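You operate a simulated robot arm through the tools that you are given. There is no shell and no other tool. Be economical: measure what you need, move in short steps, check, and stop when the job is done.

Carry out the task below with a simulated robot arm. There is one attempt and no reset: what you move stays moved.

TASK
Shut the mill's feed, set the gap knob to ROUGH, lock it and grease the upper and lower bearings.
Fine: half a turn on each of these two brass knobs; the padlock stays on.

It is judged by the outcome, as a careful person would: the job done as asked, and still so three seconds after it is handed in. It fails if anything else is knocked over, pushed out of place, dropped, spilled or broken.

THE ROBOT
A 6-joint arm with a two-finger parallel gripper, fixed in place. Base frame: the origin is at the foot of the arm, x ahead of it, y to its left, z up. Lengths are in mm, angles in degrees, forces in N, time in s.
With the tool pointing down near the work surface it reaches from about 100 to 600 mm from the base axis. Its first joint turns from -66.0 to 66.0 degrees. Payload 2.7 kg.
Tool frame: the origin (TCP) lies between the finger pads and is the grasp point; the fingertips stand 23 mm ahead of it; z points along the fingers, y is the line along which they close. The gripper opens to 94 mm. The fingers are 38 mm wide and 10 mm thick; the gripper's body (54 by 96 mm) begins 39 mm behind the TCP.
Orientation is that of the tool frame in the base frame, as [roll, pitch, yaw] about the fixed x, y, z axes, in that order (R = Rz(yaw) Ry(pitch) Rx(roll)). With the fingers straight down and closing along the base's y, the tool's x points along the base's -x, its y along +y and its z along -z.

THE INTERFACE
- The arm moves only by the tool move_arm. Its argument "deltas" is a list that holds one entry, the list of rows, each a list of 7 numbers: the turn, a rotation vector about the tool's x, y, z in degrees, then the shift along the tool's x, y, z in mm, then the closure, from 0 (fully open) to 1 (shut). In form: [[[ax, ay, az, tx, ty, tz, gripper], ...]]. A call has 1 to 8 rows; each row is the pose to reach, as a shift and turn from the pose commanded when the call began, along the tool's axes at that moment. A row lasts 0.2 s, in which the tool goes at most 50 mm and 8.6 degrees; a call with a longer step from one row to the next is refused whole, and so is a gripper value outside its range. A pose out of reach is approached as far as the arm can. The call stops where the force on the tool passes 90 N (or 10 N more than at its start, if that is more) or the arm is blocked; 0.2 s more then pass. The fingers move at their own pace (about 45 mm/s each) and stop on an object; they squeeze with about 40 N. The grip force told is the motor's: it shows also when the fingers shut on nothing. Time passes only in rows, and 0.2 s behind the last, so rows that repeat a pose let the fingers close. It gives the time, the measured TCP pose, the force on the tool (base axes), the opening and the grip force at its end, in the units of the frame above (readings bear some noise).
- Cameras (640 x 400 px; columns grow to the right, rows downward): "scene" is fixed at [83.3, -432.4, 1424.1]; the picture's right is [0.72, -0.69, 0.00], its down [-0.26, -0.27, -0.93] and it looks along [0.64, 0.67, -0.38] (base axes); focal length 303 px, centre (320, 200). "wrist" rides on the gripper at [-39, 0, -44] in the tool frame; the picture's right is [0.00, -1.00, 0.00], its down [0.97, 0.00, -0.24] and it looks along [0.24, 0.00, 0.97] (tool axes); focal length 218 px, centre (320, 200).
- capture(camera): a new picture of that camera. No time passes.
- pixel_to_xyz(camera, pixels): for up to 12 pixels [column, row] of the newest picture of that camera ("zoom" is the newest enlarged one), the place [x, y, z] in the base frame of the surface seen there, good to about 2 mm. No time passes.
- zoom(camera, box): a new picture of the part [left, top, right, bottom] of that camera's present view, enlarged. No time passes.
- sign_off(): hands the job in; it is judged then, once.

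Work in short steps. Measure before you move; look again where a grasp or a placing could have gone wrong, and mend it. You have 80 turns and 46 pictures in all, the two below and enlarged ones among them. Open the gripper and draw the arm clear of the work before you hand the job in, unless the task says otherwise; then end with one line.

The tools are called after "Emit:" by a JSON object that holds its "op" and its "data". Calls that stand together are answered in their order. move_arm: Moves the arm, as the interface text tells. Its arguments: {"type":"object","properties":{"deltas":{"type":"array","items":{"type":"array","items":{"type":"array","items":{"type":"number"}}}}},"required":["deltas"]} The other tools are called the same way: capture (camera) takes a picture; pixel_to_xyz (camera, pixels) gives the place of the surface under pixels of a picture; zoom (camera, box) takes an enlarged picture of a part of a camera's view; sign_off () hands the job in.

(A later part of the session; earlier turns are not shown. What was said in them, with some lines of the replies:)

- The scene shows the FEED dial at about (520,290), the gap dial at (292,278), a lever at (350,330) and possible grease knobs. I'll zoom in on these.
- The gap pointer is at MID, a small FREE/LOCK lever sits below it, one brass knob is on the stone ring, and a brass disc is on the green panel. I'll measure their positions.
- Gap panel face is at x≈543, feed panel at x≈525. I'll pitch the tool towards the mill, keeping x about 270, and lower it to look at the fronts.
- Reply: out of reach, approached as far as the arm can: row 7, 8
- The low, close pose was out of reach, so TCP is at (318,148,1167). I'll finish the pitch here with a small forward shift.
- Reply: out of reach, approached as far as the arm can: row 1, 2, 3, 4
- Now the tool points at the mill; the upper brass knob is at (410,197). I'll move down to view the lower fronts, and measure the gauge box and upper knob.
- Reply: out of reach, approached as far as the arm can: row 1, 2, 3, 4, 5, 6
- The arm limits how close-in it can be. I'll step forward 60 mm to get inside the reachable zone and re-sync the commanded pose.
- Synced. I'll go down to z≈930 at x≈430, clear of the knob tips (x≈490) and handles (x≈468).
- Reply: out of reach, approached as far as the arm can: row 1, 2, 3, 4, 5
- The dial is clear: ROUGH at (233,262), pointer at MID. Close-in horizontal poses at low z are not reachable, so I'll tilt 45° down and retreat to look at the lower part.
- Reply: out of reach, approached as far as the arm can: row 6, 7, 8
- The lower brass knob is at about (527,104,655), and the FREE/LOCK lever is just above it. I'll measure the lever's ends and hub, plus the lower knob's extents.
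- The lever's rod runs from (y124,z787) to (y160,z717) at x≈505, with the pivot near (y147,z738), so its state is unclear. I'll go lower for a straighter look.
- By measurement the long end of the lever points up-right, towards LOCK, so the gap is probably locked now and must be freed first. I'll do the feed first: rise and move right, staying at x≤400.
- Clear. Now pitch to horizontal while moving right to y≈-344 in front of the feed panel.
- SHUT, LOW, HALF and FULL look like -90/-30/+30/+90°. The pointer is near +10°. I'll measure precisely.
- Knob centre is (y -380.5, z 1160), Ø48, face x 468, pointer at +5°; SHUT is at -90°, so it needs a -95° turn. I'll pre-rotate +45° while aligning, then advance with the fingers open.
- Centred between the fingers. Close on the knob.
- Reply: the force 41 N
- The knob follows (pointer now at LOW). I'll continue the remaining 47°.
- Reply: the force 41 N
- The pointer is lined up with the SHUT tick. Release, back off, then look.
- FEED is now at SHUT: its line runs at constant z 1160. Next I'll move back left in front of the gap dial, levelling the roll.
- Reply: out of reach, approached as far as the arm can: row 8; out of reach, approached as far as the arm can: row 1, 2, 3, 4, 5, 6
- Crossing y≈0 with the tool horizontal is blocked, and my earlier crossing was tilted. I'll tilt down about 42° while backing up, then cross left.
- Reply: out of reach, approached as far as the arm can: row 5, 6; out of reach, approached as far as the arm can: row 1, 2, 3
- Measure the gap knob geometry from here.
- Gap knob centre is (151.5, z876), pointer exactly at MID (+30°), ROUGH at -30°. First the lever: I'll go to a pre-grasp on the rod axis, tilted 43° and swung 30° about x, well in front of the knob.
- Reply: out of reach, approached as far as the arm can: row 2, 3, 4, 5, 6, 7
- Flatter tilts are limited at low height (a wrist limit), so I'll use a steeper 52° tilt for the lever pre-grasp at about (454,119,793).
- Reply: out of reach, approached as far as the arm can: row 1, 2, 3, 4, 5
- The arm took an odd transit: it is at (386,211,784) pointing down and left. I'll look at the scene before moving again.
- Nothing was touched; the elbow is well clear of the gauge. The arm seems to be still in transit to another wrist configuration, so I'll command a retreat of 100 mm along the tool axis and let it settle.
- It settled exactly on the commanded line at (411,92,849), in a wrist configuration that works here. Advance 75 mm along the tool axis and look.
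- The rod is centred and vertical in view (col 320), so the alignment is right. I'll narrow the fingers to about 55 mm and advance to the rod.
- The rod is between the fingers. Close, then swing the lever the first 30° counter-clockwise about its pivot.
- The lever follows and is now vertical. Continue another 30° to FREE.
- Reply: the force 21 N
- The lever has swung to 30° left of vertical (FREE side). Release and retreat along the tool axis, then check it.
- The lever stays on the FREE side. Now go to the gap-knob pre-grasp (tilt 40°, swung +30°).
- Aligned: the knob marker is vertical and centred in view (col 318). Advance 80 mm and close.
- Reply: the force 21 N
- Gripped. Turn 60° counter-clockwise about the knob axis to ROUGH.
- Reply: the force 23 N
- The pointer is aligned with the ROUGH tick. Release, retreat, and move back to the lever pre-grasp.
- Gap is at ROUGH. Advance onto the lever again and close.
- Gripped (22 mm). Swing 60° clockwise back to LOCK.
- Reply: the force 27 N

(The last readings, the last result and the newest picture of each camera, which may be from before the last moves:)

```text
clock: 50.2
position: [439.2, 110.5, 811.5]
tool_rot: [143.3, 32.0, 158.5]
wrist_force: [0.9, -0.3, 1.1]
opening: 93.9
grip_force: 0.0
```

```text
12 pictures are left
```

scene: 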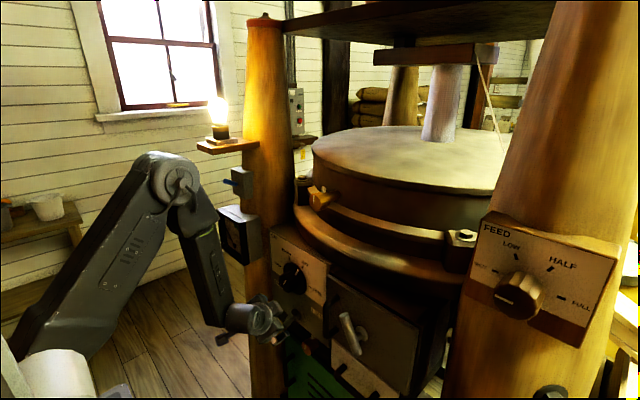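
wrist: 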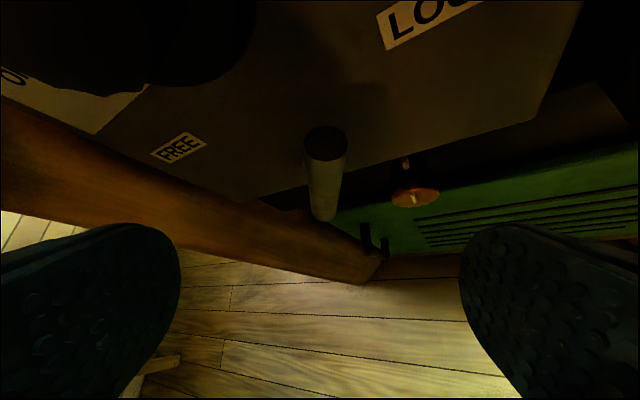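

Lever is back at LOCK. Next the lower grease knob; I'll measure it closely from here.

Emit:
{"op": "zoom", "data": {"camera": "wrist", "box": [360, 130, 480, 230]}}

Emit:
{"op": "pixel_to_xyz", "data": {"camera": "wrist", "pixels": [[405, 158], [405, 166], [393, 197], [436, 197], [415, 190], [415, 206], [414, 197], [408, 178], [390, 185], [360, 215], [440, 175], [480, 195]]}}

```text
4.00 times, centred on (420, 180) of wrist
```

zoom: 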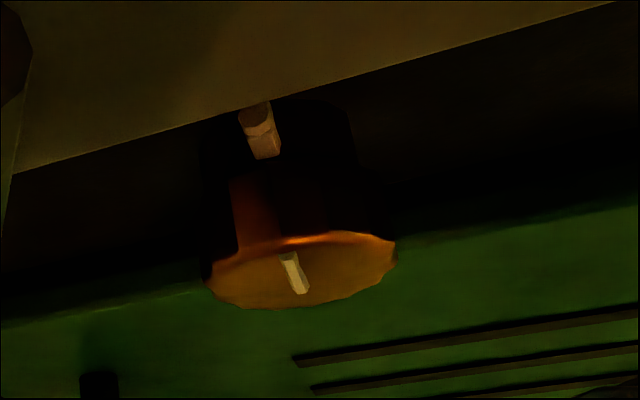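

```text
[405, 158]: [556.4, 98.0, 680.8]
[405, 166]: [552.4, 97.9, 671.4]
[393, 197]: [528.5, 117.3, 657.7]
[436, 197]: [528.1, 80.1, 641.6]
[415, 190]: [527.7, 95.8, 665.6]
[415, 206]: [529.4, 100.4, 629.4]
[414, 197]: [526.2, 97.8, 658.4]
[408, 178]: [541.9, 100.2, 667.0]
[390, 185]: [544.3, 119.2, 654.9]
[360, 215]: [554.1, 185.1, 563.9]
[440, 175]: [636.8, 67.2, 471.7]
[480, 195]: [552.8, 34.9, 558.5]
```

The lower knob is a Ø40 knob with its face at x≈527, centred (y98, z650), and its pointer at 12 o'clock. I'll go to its pre-grasp with tilt 40°, no swing and fingers part closed.

Emit:
{"op": "move_arm", "data": {"deltas": [[[4.3, -2.3, -4.2, 6.2, -12.4, 16, 0.3], [8.6, -4.7, -8.4, 12.5, -24.8, 32, 0.3], [13, -7, -12.5, 18.7, -37.3, 48, 0.3], [17.3, -9.4, -16.7, 25, -49.7, 64, 0.3], [21.6, -11.7, -20.9, 31.2, -62.1, 80.3, 0.3], [21.6, -11.7, -20.9, 31.2, -62.1, 80.3, 0.3]]]}}

Emit:
{"op": "capture", "data": {"camera": "wrist"}}

Emit:
{"op": "pixel_to_xyz", "data": {"camera": "scene", "pixels": [[342, 374], [372, 392], [345, 350], [318, 320], [330, 336]]}}

```text
clock: 51.6
position: [463.5, 99.1, 711.3]
tool_rot: [179.4, 49.9, 179.6]
wrist_force: [0.6, -1.4, -0.8]
opening: 65.8
grip_force: 0.0
```

```text
10 pictures are left
```

wrist: 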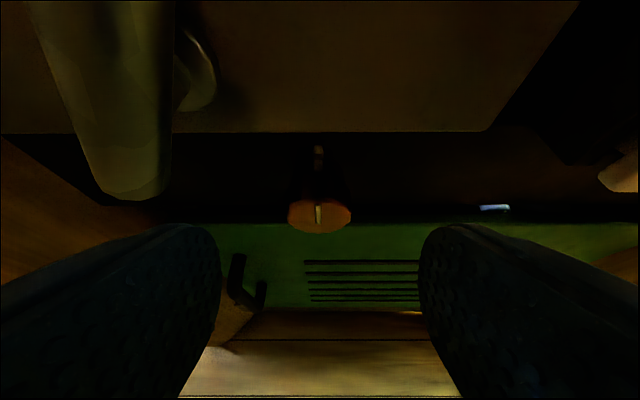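

```text
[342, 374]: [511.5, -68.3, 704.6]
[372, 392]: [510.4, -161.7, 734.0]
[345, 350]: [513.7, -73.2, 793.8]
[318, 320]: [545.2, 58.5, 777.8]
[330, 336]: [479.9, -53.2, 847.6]
```

Knob is centred (col 319) and the lever is clear to the left. Advance 72 mm and close.

Emit:
{"op": "move_arm", "data": {"deltas": [[[0, 0, 0, 1, -1, 24, 0.3], [0, 0, 0, 1, -1, 48, 0.3], [0, 0, 0, 1, -1, 72, 0.3], [0, 0, 0, 1, -1, 72, 0.3], [0, 0, 0, 1, -1, 72, 1], [0, 0, 0, 1, -1, 72, 1], [0, 0, 0, 1, -1, 72, 1]]]}}

```text
clock: 53.2
position: [518.2, 98.9, 665.3]
tool_rot: [179.3, 50.0, -180.0]
wrist_force: [1.8, 28.4, -4.2]
opening: 43.7
grip_force: 45.3
```

Gripped (Ø44). Turn 60° clockwise about the knob axis.

Emit:
{"op": "move_arm", "data": {"deltas": [[[-4.8, 0, 5.75, 0.1, -1.9, 0.1, 1], [-9.65, 0, 11.5, 0.4, -3.75, 0.3, 1], [-14.5, 0, 17.25, 0.8, -5.55, 0.7, 1], [-19.3, 0, 23, 1.5, -7.25, 1.25, 1], [-24.1, 0, 28.75, 2.3, -8.8, 1.9, 1], [-29, 0, 34.5, 3.3, -10.25, 2.7, 1], [-33.8, 0, 40.25, 4.3, -11.5, 3.65, 1], [-38.6, 0, 46, 5.55, -12.6, 4.66, 1]]]}}

```text
clock: 55.0
position: [518.4, 83.6, 655.0]
tool_rot: [110.2, 21.7, 133.8]
wrist_force: [-18.1, -12.6, 6.8]
opening: 43.9
grip_force: 45.0
```

Smooth. Extend another 30° in the same stroke.

Emit:
{"op": "move_arm", "data": {"deltas": [[[-4.8, 0, 5.75, 0.6, -1, 0.5, 1], [-9.65, 0, 11.5, 1.2, -2, 1, 1], [-14.5, 0, 17.25, 1.8, -3, 1.5, 1], [-19.3, 0, 23, 2.5, -3.9, 2.1, 1], [-19.3, 0, 23, 2.5, -3.9, 2.1, 1]]]}}

Emit:
{"op": "zoom", "data": {"camera": "scene", "box": [220, 270, 390, 400]}}

```text
clock: 56.2
position: [518.0, 84.1, 645.3]
tool_rot: [91.2, -0.8, 129.7]
wrist_force: [25.7, -11.5, -56.6]
opening: 42.7
grip_force: 44.8
```

```text
3.08 times, centred on (305, 335) of scene
```

zoom: 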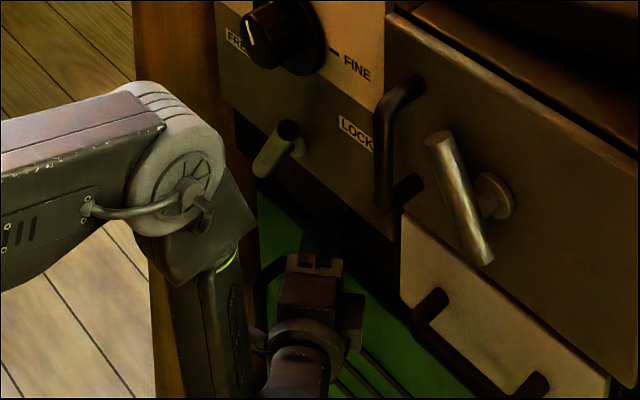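

Stroke is done to about 90°. Release, retreat 50 mm and start swinging back for the second stroke.

Emit:
{"op": "move_arm", "data": {"deltas": [[[0, 0, 0, 0, 0, 0, 0.3], [0, 0, 0, 0, 0, 0, 0.3], [0, 0, 0, 0.3, 0.3, -25, 0.3], [0, 0, 0, 0.7, 0.7, -49, 0.3], [5.47, 0, -6.51, 1.1, 7.5, -48.7, 0.3], [10.9, 0, -13, 2.3, 14.2, -47.7, 0.3], [16.4, 0, -19.5, 4.2, 20.6, -46.1, 0.3], [16.4, 0, -19.5, 4.2, 20.6, -46.1, 0.3]]]}}

Emit:
{"op": "capture", "data": {"camera": "wrist"}}

```text
clock: 58.0
position: [480.5, 58.5, 671.4]
tool_rot: [106.9, 18.8, 132.9]
wrist_force: [0.5, -0.5, -0.6]
opening: 65.8
grip_force: 0.0
```

```text
8 pictures are left
```

wrist: 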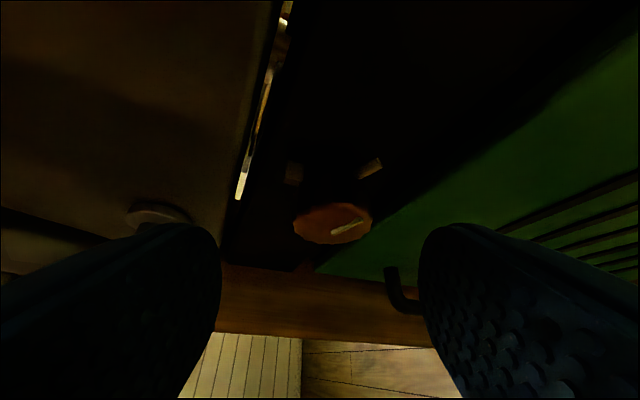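

The knob marker has moved 90° clockwise from the fixed index. Swing back to 0° for the second stroke.

Emit:
{"op": "move_arm", "data": {"deltas": [[[5.23, 0, -6.23, 1.6, 0.7, 1.3, 0.3], [10.45, 0, -12.45, 2.6, 7.1, 2.2, 0.3], [15.7, 0, -18.7, 4.3, 13.1, 3.6, 0.3], [20.9, 0, -24.9, 6.6, 18.8, 5.6, 0.3], [26.1, 0, -31.1, 9.9, 24.7, 8.3, 0.3], [31.4, 0, -37.4, 13.4, 29.2, 11.2, 0.3], [36.6, 0, -43.6, 17.4, 33.1, 14.6, 0.3], [41.8, 0, -49.8, 21.7, 36.3, 18.2, 0.3]]]}}

```text
clock: 59.8
position: [480.3, 100.7, 692.7]
tool_rot: [-179.9, 49.8, -179.9]
wrist_force: [-0.6, -0.2, -0.2]
opening: 66.1
grip_force: 0.2
```

Emit:
{"op": "move_arm", "data": {"deltas": [[[0, 0, 0, 0.8, -1.2, 17, 0.3], [0, 0, 0, 0.8, -1.2, 34, 0.3], [0, 0, 0, 0.8, -1.2, 50, 0.3], [0, 0, 0, 0.8, -1.2, 50, 0.3], [0, 0, 0, 0.8, -1.2, 50, 1], [0, 0, 0, 0.8, -1.2, 50, 1], [0, 0, 0, 0.8, -1.2, 50, 1]]]}}

Emit:
{"op": "move_arm", "data": {"deltas": [[[-4.8, 0, 5.75, 0.1, -1.9, 0.1, 1], [-9.65, 0, 11.5, 0.4, -3.75, 0.3, 1], [-14.5, 0, 17.25, 0.8, -5.55, 0.7, 1], [-19.3, 0, 23, 1.5, -7.25, 1.25, 1], [-24.1, 0, 28.75, 2.3, -8.8, 1.9, 1], [-29, 0, 34.5, 3.3, -10.25, 2.7, 1], [-33.8, 0, 40.25, 4.3, -11.5, 3.65, 1], [-38.6, 0, 46, 5.55, -12.6, 4.66, 1]]]}}

```text
clock: 61.4
position: [520.5, 99.9, 660.7]
tool_rot: [-180.0, 49.8, -179.8]
wrist_force: [3.4, 10.4, -5.7]
opening: 43.6
grip_force: 44.8
```

```text
clock: 63.2
position: [518.5, 87.3, 652.2]
tool_rot: [110.5, 22.3, 134.3]
wrist_force: [17.4, 10.0, -14.8]
opening: 43.6
grip_force: 45.2
```

Emit:
{"op": "move_arm", "data": {"deltas": [[[-4.8, 0, 5.75, 0.3, -1.6, 0.2, 1], [-9.65, 0, 11.5, 0.6, -3.2, 0.4, 1], [-14.5, 0, 17.25, 0.8, -4.7, 0.7, 1], [-18.9, 0, 22.6, 1.1, -6.2, 0.9, 1], [-18.9, 0, 22.6, 1.1, -6.2, 0.9, 1]]]}}

Emit:
{"op": "move_arm", "data": {"deltas": [[[0, 0, 0, 0, 0, 0, 0.3], [0, 0, 0, 0, 0, 0, 0.3], [0, 0, 0, 0.3, 0.3, -25, 0.3], [0, 0, 0, 0.7, 0.7, -49, 0.3], [5.47, 0, -6.51, 1.1, 7.5, -48.7, 0.3], [10.9, 0, -13, 2.3, 14.2, -47.7, 0.3], [16.4, 0, -19.5, 4.2, 20.6, -46.1, 0.3], [16.4, 0, -19.5, 4.2, 20.6, -46.1, 0.3]]]}}

Emit:
{"op": "capture", "data": {"camera": "wrist"}}

```text
clock: 64.4
position: [518.7, 85.1, 644.9]
tool_rot: [90.6, 0.2, 130.1]
wrist_force: [22.7, 15.1, -21.4]
opening: 43.6
grip_force: 44.4
```

```text
clock: 66.2
position: [481.8, 58.3, 666.8]
tool_rot: [107.7, 19.5, 133.2]
wrist_force: [0.8, 0.3, 0.6]
opening: 66.0
grip_force: 0.1
```

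```text
7 pictures are left
```

wrist: 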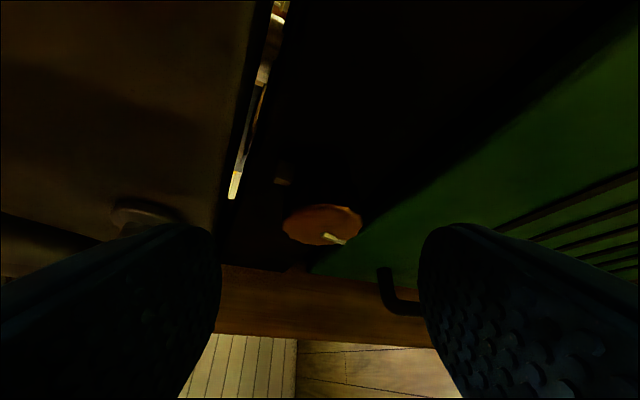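

Emit:
{"op": "pixel_to_xyz", "data": {"camera": "wrist", "pixels": [[325, 234], [333, 238], [342, 241], [322, 225], [285, 222], [360, 222]]}}

```text
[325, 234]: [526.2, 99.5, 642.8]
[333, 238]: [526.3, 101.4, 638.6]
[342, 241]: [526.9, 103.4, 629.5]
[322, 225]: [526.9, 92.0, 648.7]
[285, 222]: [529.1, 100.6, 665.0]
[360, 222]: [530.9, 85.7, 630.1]
```

Emit:
{"op": "zoom", "data": {"camera": "wrist", "box": [260, 150, 380, 250]}}

```text
4.00 times, centred on (320, 200) of wrist
```

zoom: 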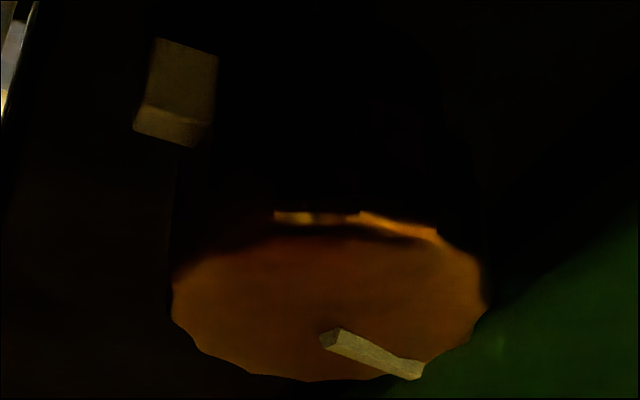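

Emit:
{"op": "pixel_to_xyz", "data": {"camera": "zoom", "pixels": [[335, 342], [350, 347], [370, 355], [390, 362], [405, 368], [415, 371], [175, 295], [484, 295], [330, 240], [320, 378], [180, 90], [330, 310]]}}

```text
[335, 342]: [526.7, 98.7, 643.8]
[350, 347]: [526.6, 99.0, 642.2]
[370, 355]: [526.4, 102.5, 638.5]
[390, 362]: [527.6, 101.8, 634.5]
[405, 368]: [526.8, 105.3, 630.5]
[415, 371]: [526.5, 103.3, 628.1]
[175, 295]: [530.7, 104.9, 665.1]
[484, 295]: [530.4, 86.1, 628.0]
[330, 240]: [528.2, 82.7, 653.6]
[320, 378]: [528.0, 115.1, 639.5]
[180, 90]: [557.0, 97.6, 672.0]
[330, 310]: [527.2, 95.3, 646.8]
```

Marker reads between 188° and 200°, too noisy from this skewed view. I'll swing back to the straight (0°) pre-grasp and measure squarely.

Emit:
{"op": "move_arm", "data": {"deltas": [[[5.23, 0, -6.23, 1.6, 0.7, 1.3, 0.3], [10.45, 0, -12.45, 2.6, 7.1, 2.2, 0.3], [15.7, 0, -18.7, 4.3, 13.1, 3.6, 0.3], [20.9, 0, -24.9, 6.6, 18.8, 5.6, 0.3], [26.1, 0, -31.1, 9.9, 24.7, 8.3, 0.3], [31.4, 0, -37.4, 13.4, 29.2, 11.2, 0.3], [36.6, 0, -43.6, 17.4, 33.1, 14.6, 0.3], [41.8, 0, -49.8, 21.7, 36.3, 18.2, 0.3]]]}}

Emit:
{"op": "zoom", "data": {"camera": "wrist", "box": [240, 150, 400, 280]}}

```text
clock: 68.0
position: [482.1, 100.2, 687.7]
tool_rot: [-178.4, 49.7, -178.8]
wrist_force: [-0.8, -1.3, 0.2]
opening: 65.9
grip_force: 0.0
```

```text
3.08 times, centred on (320, 215) of wrist
```

zoom: 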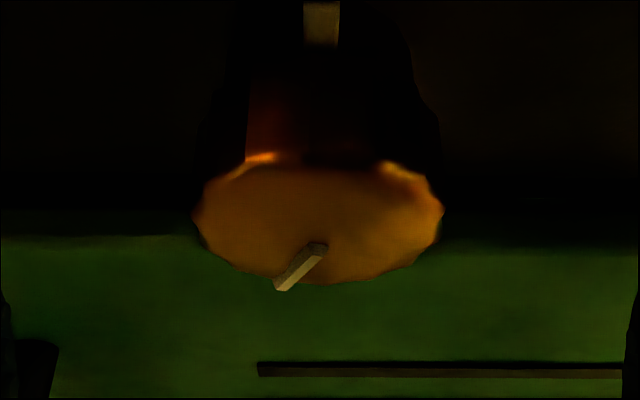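

Emit:
{"op": "pixel_to_xyz", "data": {"camera": "zoom", "pixels": [[318, 247], [310, 255], [303, 263], [295, 272], [288, 280], [282, 287], [197, 220], [440, 210], [318, 168], [318, 280], [320, 25], [318, 220]]}}

```text
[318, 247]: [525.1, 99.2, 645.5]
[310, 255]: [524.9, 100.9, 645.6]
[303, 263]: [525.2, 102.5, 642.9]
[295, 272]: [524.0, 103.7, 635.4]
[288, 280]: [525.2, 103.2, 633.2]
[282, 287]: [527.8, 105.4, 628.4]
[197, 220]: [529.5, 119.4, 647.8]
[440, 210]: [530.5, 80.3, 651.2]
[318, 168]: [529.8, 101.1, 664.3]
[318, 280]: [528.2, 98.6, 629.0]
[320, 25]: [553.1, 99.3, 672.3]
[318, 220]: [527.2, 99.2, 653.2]
```

The overshoot is about 18° clockwise (centre (99.5,648), tip (105.4,628.4)); closing on the faceted knob probably nudged it. I'll regrip at +30°, where the facets line up, and turn back 18°.

Emit:
{"op": "move_arm", "data": {"deltas": [[[-4.8, 0, 5.75, 0.3, -6, -0.5, 0.3], [-9.65, 0, 11.5, 0.5, -12, -1, 0.3], [-14.5, 0, 17.25, 0.8, -18, -1.4, 0.3], [-19.3, 0, 23, 1, -23.8, -1.9, 0.3], [-19.3, 0, 23, 0, -18.5, 13.8, 0.3], [-19.3, 0, 23, -1.2, -13, 29.6, 0.3], [-19.3, 0, 23, -2.3, -7.7, 45.3, 0.3], [-19.3, 0, 23, -2.3, -7.7, 45.3, 0.3]]]}}

```text
clock: 69.8
position: [513.7, 90.7, 660.3]
tool_rot: [139.3, 41.8, 150.1]
wrist_force: [0.4, 0.2, 0.7]
opening: 66.0
grip_force: 0.3
```

Emit:
{"op": "move_arm", "data": {"deltas": [[[0, 0, 0, 0, 0, 0, 1], [0, 0, 0, 0, 0, 0, 1], [0, 0, 0, 0, 0, 0, 1], [3.9, 0, -4.6, 0.1, 1.6, 0.1, 1], [7.7, 0, -9.2, 0.1, 3.1, 0.1, 1], [11.6, 0, -13.8, 0.2, 4.7, 0.2, 1], [11.6, 0, -13.8, 0.2, 4.7, 0.2, 1]]]}}

Emit:
{"op": "move_arm", "data": {"deltas": [[[0, 0, 0, 0, 0, 0, 0.3], [0, 0, 0, 0, 0, 0, 0.3], [0, 0, 0, 0, 0, -25, 0.3], [0, 0, 0, 0, 0, -50, 0.3], [0, 0, 0, 0, 0, -70, 0.3], [0, 0, 0, 0, 0, -70, 0.3]]]}}

Emit:
{"op": "zoom", "data": {"camera": "wrist", "box": [240, 150, 400, 280]}}

```text
clock: 71.4
position: [514.7, 96.1, 661.7]
tool_rot: [163.4, 48.4, 167.8]
wrist_force: [-23.8, 19.6, 2.9]
opening: 42.8
grip_force: 45.3
```

```text
clock: 72.8
position: [464.9, 85.7, 708.5]
tool_rot: [163.1, 48.4, 167.2]
wrist_force: [1.3, 1.2, -0.6]
opening: 65.8
grip_force: 0.0
```

```text
3.08 times, centred on (320, 215) of wrist
```

zoom: 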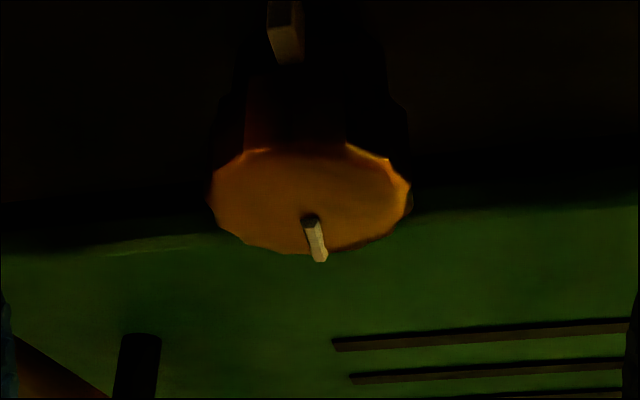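

Emit:
{"op": "pixel_to_xyz", "data": {"camera": "zoom", "pixels": [[312, 222], [315, 232], [317, 242], [319, 252], [321, 259], [212, 200], [408, 190], [310, 200]]}}

```text
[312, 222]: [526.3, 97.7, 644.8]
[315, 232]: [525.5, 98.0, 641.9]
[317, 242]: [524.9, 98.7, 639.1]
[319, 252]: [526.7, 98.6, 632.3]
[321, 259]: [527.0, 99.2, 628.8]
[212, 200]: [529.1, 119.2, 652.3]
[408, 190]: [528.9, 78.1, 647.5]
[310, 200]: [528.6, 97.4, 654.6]
```

The lower knob is at half a turn (marker points down, within ~4°). Now back off, rise in front of the gap panel (x≈420), and head for the upper knob.

Emit:
{"op": "move_arm", "data": {"deltas": [[[0, 0, 0, 0, 0, -30, 0.3], [0, 0, 0, -29.5, 6.8, -58.9, 0.3], [0, 0, 0, -58.9, 13.6, -87.7, 0.3], [0, 0, 0, -88.4, 20.4, -116.6, 0.3], [0, 0, 0, -117.9, 27.1, -145.4, 0.3], [0, 0, 0, -147.3, 33.9, -174.3, 0.3], [0, 0, 0, -176.8, 40.7, -203.1, 0], [0, 0, 0, -206.3, 47.5, -232, 0]]]}}

```text
clock: 74.6
position: [418.5, 77.1, 1014.4]
tool_rot: [163.3, 48.4, 167.2]
wrist_force: [0.2, -0.5, 0.7]
opening: 93.9
grip_force: 0.0
```

Now pitch to horizontal with a -45° spin, to the pre-grasp (450,61,1148) in front of the upper knob.

Emit:
{"op": "move_arm", "data": {"deltas": [[[2.44, -4.64, -6.7, -15.3, 1.3, -7.9, 0], [4.88, -9.27, -13.4, -30.6, 2.5, -15.7, 0], [7.3, -13.9, -20.1, -46, 3.8, -23.6, 0], [9.77, -18.55, -26.8, -61.3, 5.1, -31.4, 0], [12.2, -23.2, -33.5, -76.6, 6.4, -39.3, 0], [14.65, -27.8, -40.2, -92, 7.6, -47.2, 0], [17.1, -32.5, -46.9, -107.3, 8.9, -55, 0], [19.53, -37.1, -53.66, -122.6, 10.2, -62.9, 0]]]}}

Emit:
{"op": "capture", "data": {"camera": "wrist"}}

```text
clock: 76.4
position: [452.2, 59.6, 1151.6]
tool_rot: [-89.8, 44.9, -89.8]
wrist_force: [0.2, 0.4, 0.7]
opening: 94.1
grip_force: 0.1
```

```text
3 pictures are left
```

wrist: 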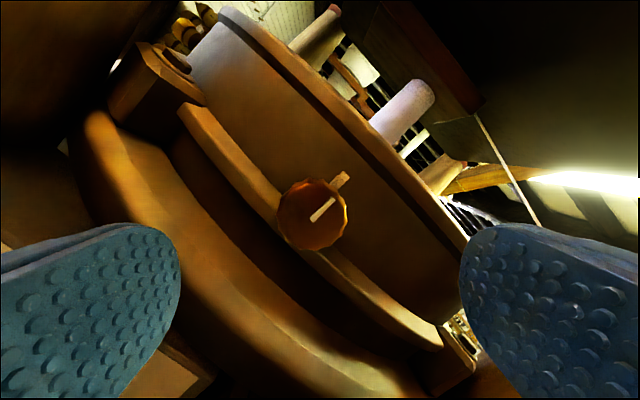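

Emit:
{"op": "pixel_to_xyz", "data": {"camera": "wrist", "pixels": [[313, 218], [333, 201], [280, 220], [345, 214], [312, 182], [313, 247], [343, 178], [322, 210]]}}

```text
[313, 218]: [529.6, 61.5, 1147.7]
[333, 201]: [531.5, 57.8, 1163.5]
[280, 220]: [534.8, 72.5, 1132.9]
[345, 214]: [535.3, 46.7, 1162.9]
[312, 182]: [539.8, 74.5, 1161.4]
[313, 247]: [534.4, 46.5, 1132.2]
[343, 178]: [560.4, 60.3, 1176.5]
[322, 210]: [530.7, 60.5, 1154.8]
```

The upper knob centre is (60.3,1147.5) with its marker at 12 o'clock. Advance 74 mm and close.

Emit:
{"op": "move_arm", "data": {"deltas": [[[0, 0, 0, 2.4, 3.4, 25, 0], [0, 0, 0, 2.4, 3.4, 50, 0], [0, 0, 0, 2.4, 3.4, 74, 0], [0, 0, 0, 2.4, 3.4, 74, 0], [0, 0, 0, 2.4, 3.4, 74, 1], [0, 0, 0, 2.4, 3.4, 74, 1], [0, 0, 0, 2.4, 3.4, 74, 1], [0, 0, 0, 2.4, 3.4, 74, 1]]]}}

Emit:
{"op": "move_arm", "data": {"deltas": [[[0, 0, 8.5, 0, 0, 0, 1], [0, 0, 17, 0, 0, 0, 1], [0, 0, 25.5, 0, 0, 0, 1], [0, 0, 34, 0, 0, 0, 1], [0, 0, 42.5, 0, 0, 0, 1], [0, 0, 51, 0, 0, 0, 1], [0, 0, 59.5, 0, 0, 0, 1], [0, 0, 68, 0, 0, 0, 1]]]}}

```text
clock: 78.2
position: [526.2, 63.6, 1147.7]
tool_rot: [-90.4, 44.9, -89.8]
wrist_force: [5.7, 15.7, -12.9]
opening: 43.7
grip_force: 44.8
```

```text
clock: 80.0
position: [525.1, 58.4, 1149.1]
tool_rot: [89.3, 66.7, 89.2]
wrist_force: [-10.9, -4.2, 3.4]
opening: 43.7
grip_force: 44.7
```

Smooth to +23°. Continue to about +90° (the equivalent swing was fine on the lower knob).

Emit:
{"op": "move_arm", "data": {"deltas": [[[0, 0, 8.4, 0, 0, 0, 1], [0, 0, 16.8, 0, 0, 0, 1], [0, 0, 25.2, 0, 0, 0, 1], [0, 0, 33.6, 0, 0, 0, 1], [0, 0, 42, 0, 0, 0, 1], [0, 0, 50.4, 0, 0, 0, 1], [0, 0, 58.8, 0, 0, 0, 1], [0, 0, 67, 0, 0, 0, 1]]]}}

```text
clock: 81.8
position: [525.7, 56.7, 1144.2]
tool_rot: [90.4, -0.3, 89.6]
wrist_force: [6.4, -28.9, -16.8]
opening: 43.6
grip_force: 45.2
```

135° done in one stroke. Release, back off and spin back 42° for the remainder, then measure the marker.

Emit:
{"op": "move_arm", "data": {"deltas": [[[0, 0, 0, 0, 0, 0, 0], [0, 0, 0, 0, 0, 0, 0], [0, 0, 0, 0, 0, -35, 0], [0, 0, -8.5, 0, 0, -70, 0], [0, 0, -17, 0, 0, -70, 0], [0, 0, -25.5, 0, 0, -70, 0], [0, 0, -34, 0, 0, -70, 0], [0, 0, -42.5, 0, 0, -70, 0]]]}}

Emit:
{"op": "capture", "data": {"camera": "wrist"}}

```text
clock: 83.6
position: [455.8, 58.8, 1147.2]
tool_rot: [89.9, 42.6, 89.9]
wrist_force: [0.0, -0.1, -0.1]
opening: 93.9
grip_force: 0.0
```

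```text
2 pictures are left
```

wrist: 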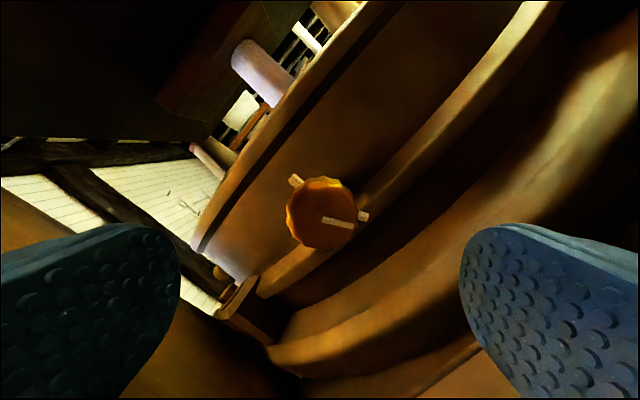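

Emit:
{"op": "pixel_to_xyz", "data": {"camera": "wrist", "pixels": [[324, 219], [330, 220], [337, 222], [344, 224], [350, 225], [287, 214], [356, 212], [321, 180], [321, 248], [365, 216], [295, 181]]}}

```text
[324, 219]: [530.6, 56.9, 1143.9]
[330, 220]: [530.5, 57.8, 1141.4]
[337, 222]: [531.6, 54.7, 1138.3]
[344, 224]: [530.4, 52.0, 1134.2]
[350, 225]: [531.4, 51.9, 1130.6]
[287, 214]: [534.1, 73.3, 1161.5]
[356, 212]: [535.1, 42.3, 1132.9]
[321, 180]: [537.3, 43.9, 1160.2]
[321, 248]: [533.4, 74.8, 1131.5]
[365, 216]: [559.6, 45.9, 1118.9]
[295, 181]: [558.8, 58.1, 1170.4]
```

The marker is at about 154° (initial about +5°), so roughly 29° remain. Spin to +60° so the facets line up with the last grip, advance and close.

Emit:
{"op": "move_arm", "data": {"deltas": [[[0, 0, 6.5, 0.7, 0.4, 20, 0], [0, 0, 13, 0.7, 0.4, 40, 0], [0, 0, 13, 0.7, 0.4, 70, 0], [0, 0, 13, 0.7, 0.4, 70, 0], [0, 0, 13, 0.7, 0.4, 70, 1], [0, 0, 13, 0.7, 0.4, 70, 1], [0, 0, 13, 0.7, 0.4, 70, 1], [0, 0, 13, 0.7, 0.4, 70, 1]]]}}

Emit:
{"op": "move_arm", "data": {"deltas": [[[0, 0, 7.3, 0, 0, 0, 1], [0, 0, 14.5, 0, 0, 0, 1], [0, 0, 21.8, 0, 0, 0, 1], [0, 0, 29, 0, 0, 0, 1], [0, 0, 29, 0, 0, 0, 1]]]}}

Emit:
{"op": "move_arm", "data": {"deltas": [[[0, 0, 0, 0, 0, 0, 0], [0, 0, 0, 0, 0, 0, 0], [0, 0, 0, 0, 0, -35, 0], [0, 0, 0, 0, 0, -70, 0], [0, 0, -8.5, 0, 0, -70, 0], [0, 0, -17, 0, 0, -70, 0], [0, 0, -25.5, 0, 0, -70, 0], [0, 0, -34, 0, 0, -70, 0]]]}}

Emit:
{"op": "capture", "data": {"camera": "wrist"}}

```text
clock: 85.4
position: [526.4, 60.8, 1144.4]
tool_rot: [90.3, 29.4, 90.2]
wrist_force: [3.2, -7.7, -11.1]
opening: 43.7
grip_force: 45.1
```

```text
clock: 86.6
position: [527.4, 62.2, 1145.0]
tool_rot: [90.2, 0.5, 90.0]
wrist_force: [27.6, -12.6, -22.7]
opening: 43.6
grip_force: 44.8
```

```text
clock: 88.4
position: [453.0, 60.4, 1148.4]
tool_rot: [89.9, 34.6, 90.0]
wrist_force: [0.1, 0.4, 0.1]
opening: 93.9
grip_force: 0.1
```

```text
1 pictures are left
```

wrist: 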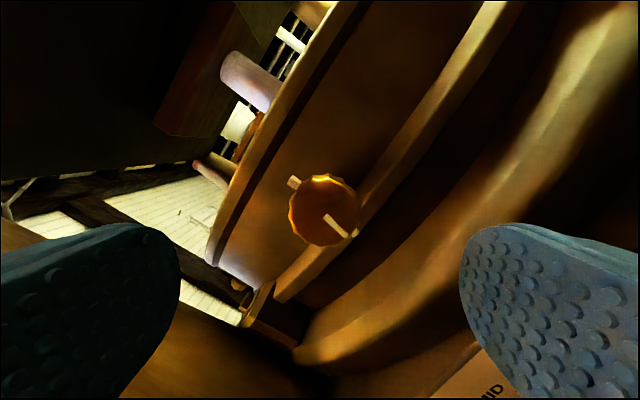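

Emit:
{"op": "pixel_to_xyz", "data": {"camera": "wrist", "pixels": [[326, 217], [331, 222], [336, 227], [341, 231], [345, 235], [290, 210], [357, 208], [323, 176], [323, 244], [355, 233]]}}

```text
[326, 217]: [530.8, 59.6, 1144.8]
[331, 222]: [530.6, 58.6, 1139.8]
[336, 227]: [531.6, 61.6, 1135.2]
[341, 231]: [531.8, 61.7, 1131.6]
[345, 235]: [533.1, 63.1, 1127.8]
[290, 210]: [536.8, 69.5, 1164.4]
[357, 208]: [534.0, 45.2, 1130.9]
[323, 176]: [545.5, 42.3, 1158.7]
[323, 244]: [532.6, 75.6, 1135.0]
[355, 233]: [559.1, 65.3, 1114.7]
```

The upper knob has turned about 185° (marker from ~+3° to ~189°), which is half a turn. Draw the arm back clear and take a last check of the scene.

Emit:
{"op": "move_arm", "data": {"deltas": [[[0, 0, 0, 0, 0, -20, 0], [0, 0, 0, 0, 0, -40, 0], [0, 0, 0, 0, 0, -40, 0], [0, 0, 0, 0, 0, -40, 0]]]}}

Emit:
{"op": "capture", "data": {"camera": "scene"}}

```text
clock: 89.4
position: [413.9, 60.2, 1146.8]
tool_rot: [89.9, 34.6, 90.1]
wrist_force: [-0.5, -0.4, -0.3]
opening: 93.7
grip_force: 0.1
```

```text
0 pictures are left
```

scene: 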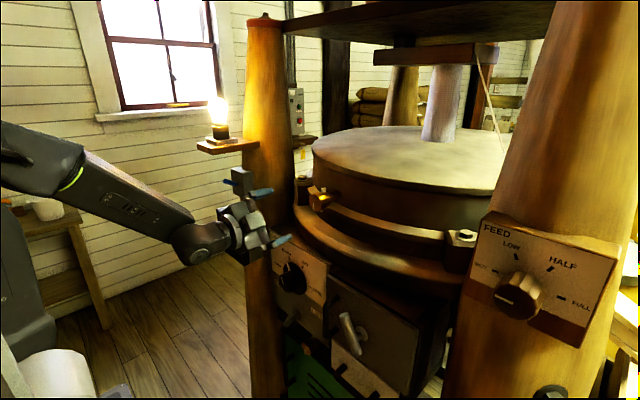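

Nothing has been disturbed: FEED is at SHUT and the gripper is open and clear. A last position check on the lever and gap marker from this picture.

Emit:
{"op": "pixel_to_xyz", "data": {"camera": "scene", "pixels": [[292, 313], [289, 319], [284, 325], [286, 270], [288, 278]]}}

```text
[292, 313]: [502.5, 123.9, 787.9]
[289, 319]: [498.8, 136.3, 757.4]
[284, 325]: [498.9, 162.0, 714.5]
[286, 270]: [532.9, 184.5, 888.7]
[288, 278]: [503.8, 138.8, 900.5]
```

Lever tip reads (y124, z788), the LOCK position, so everything is as asked.

Emit:
{"op": "sign_off", "data": {}}

```text
The job is handed in.
```

The feed is at SHUT, the gap knob is at ROUGH with its lever back at LOCK, and both brass bearing knobs have had about half a turn clockwise (roughly 185° upper and 180° lower); I never touched or saw the padlock, and the arm is open and clear.
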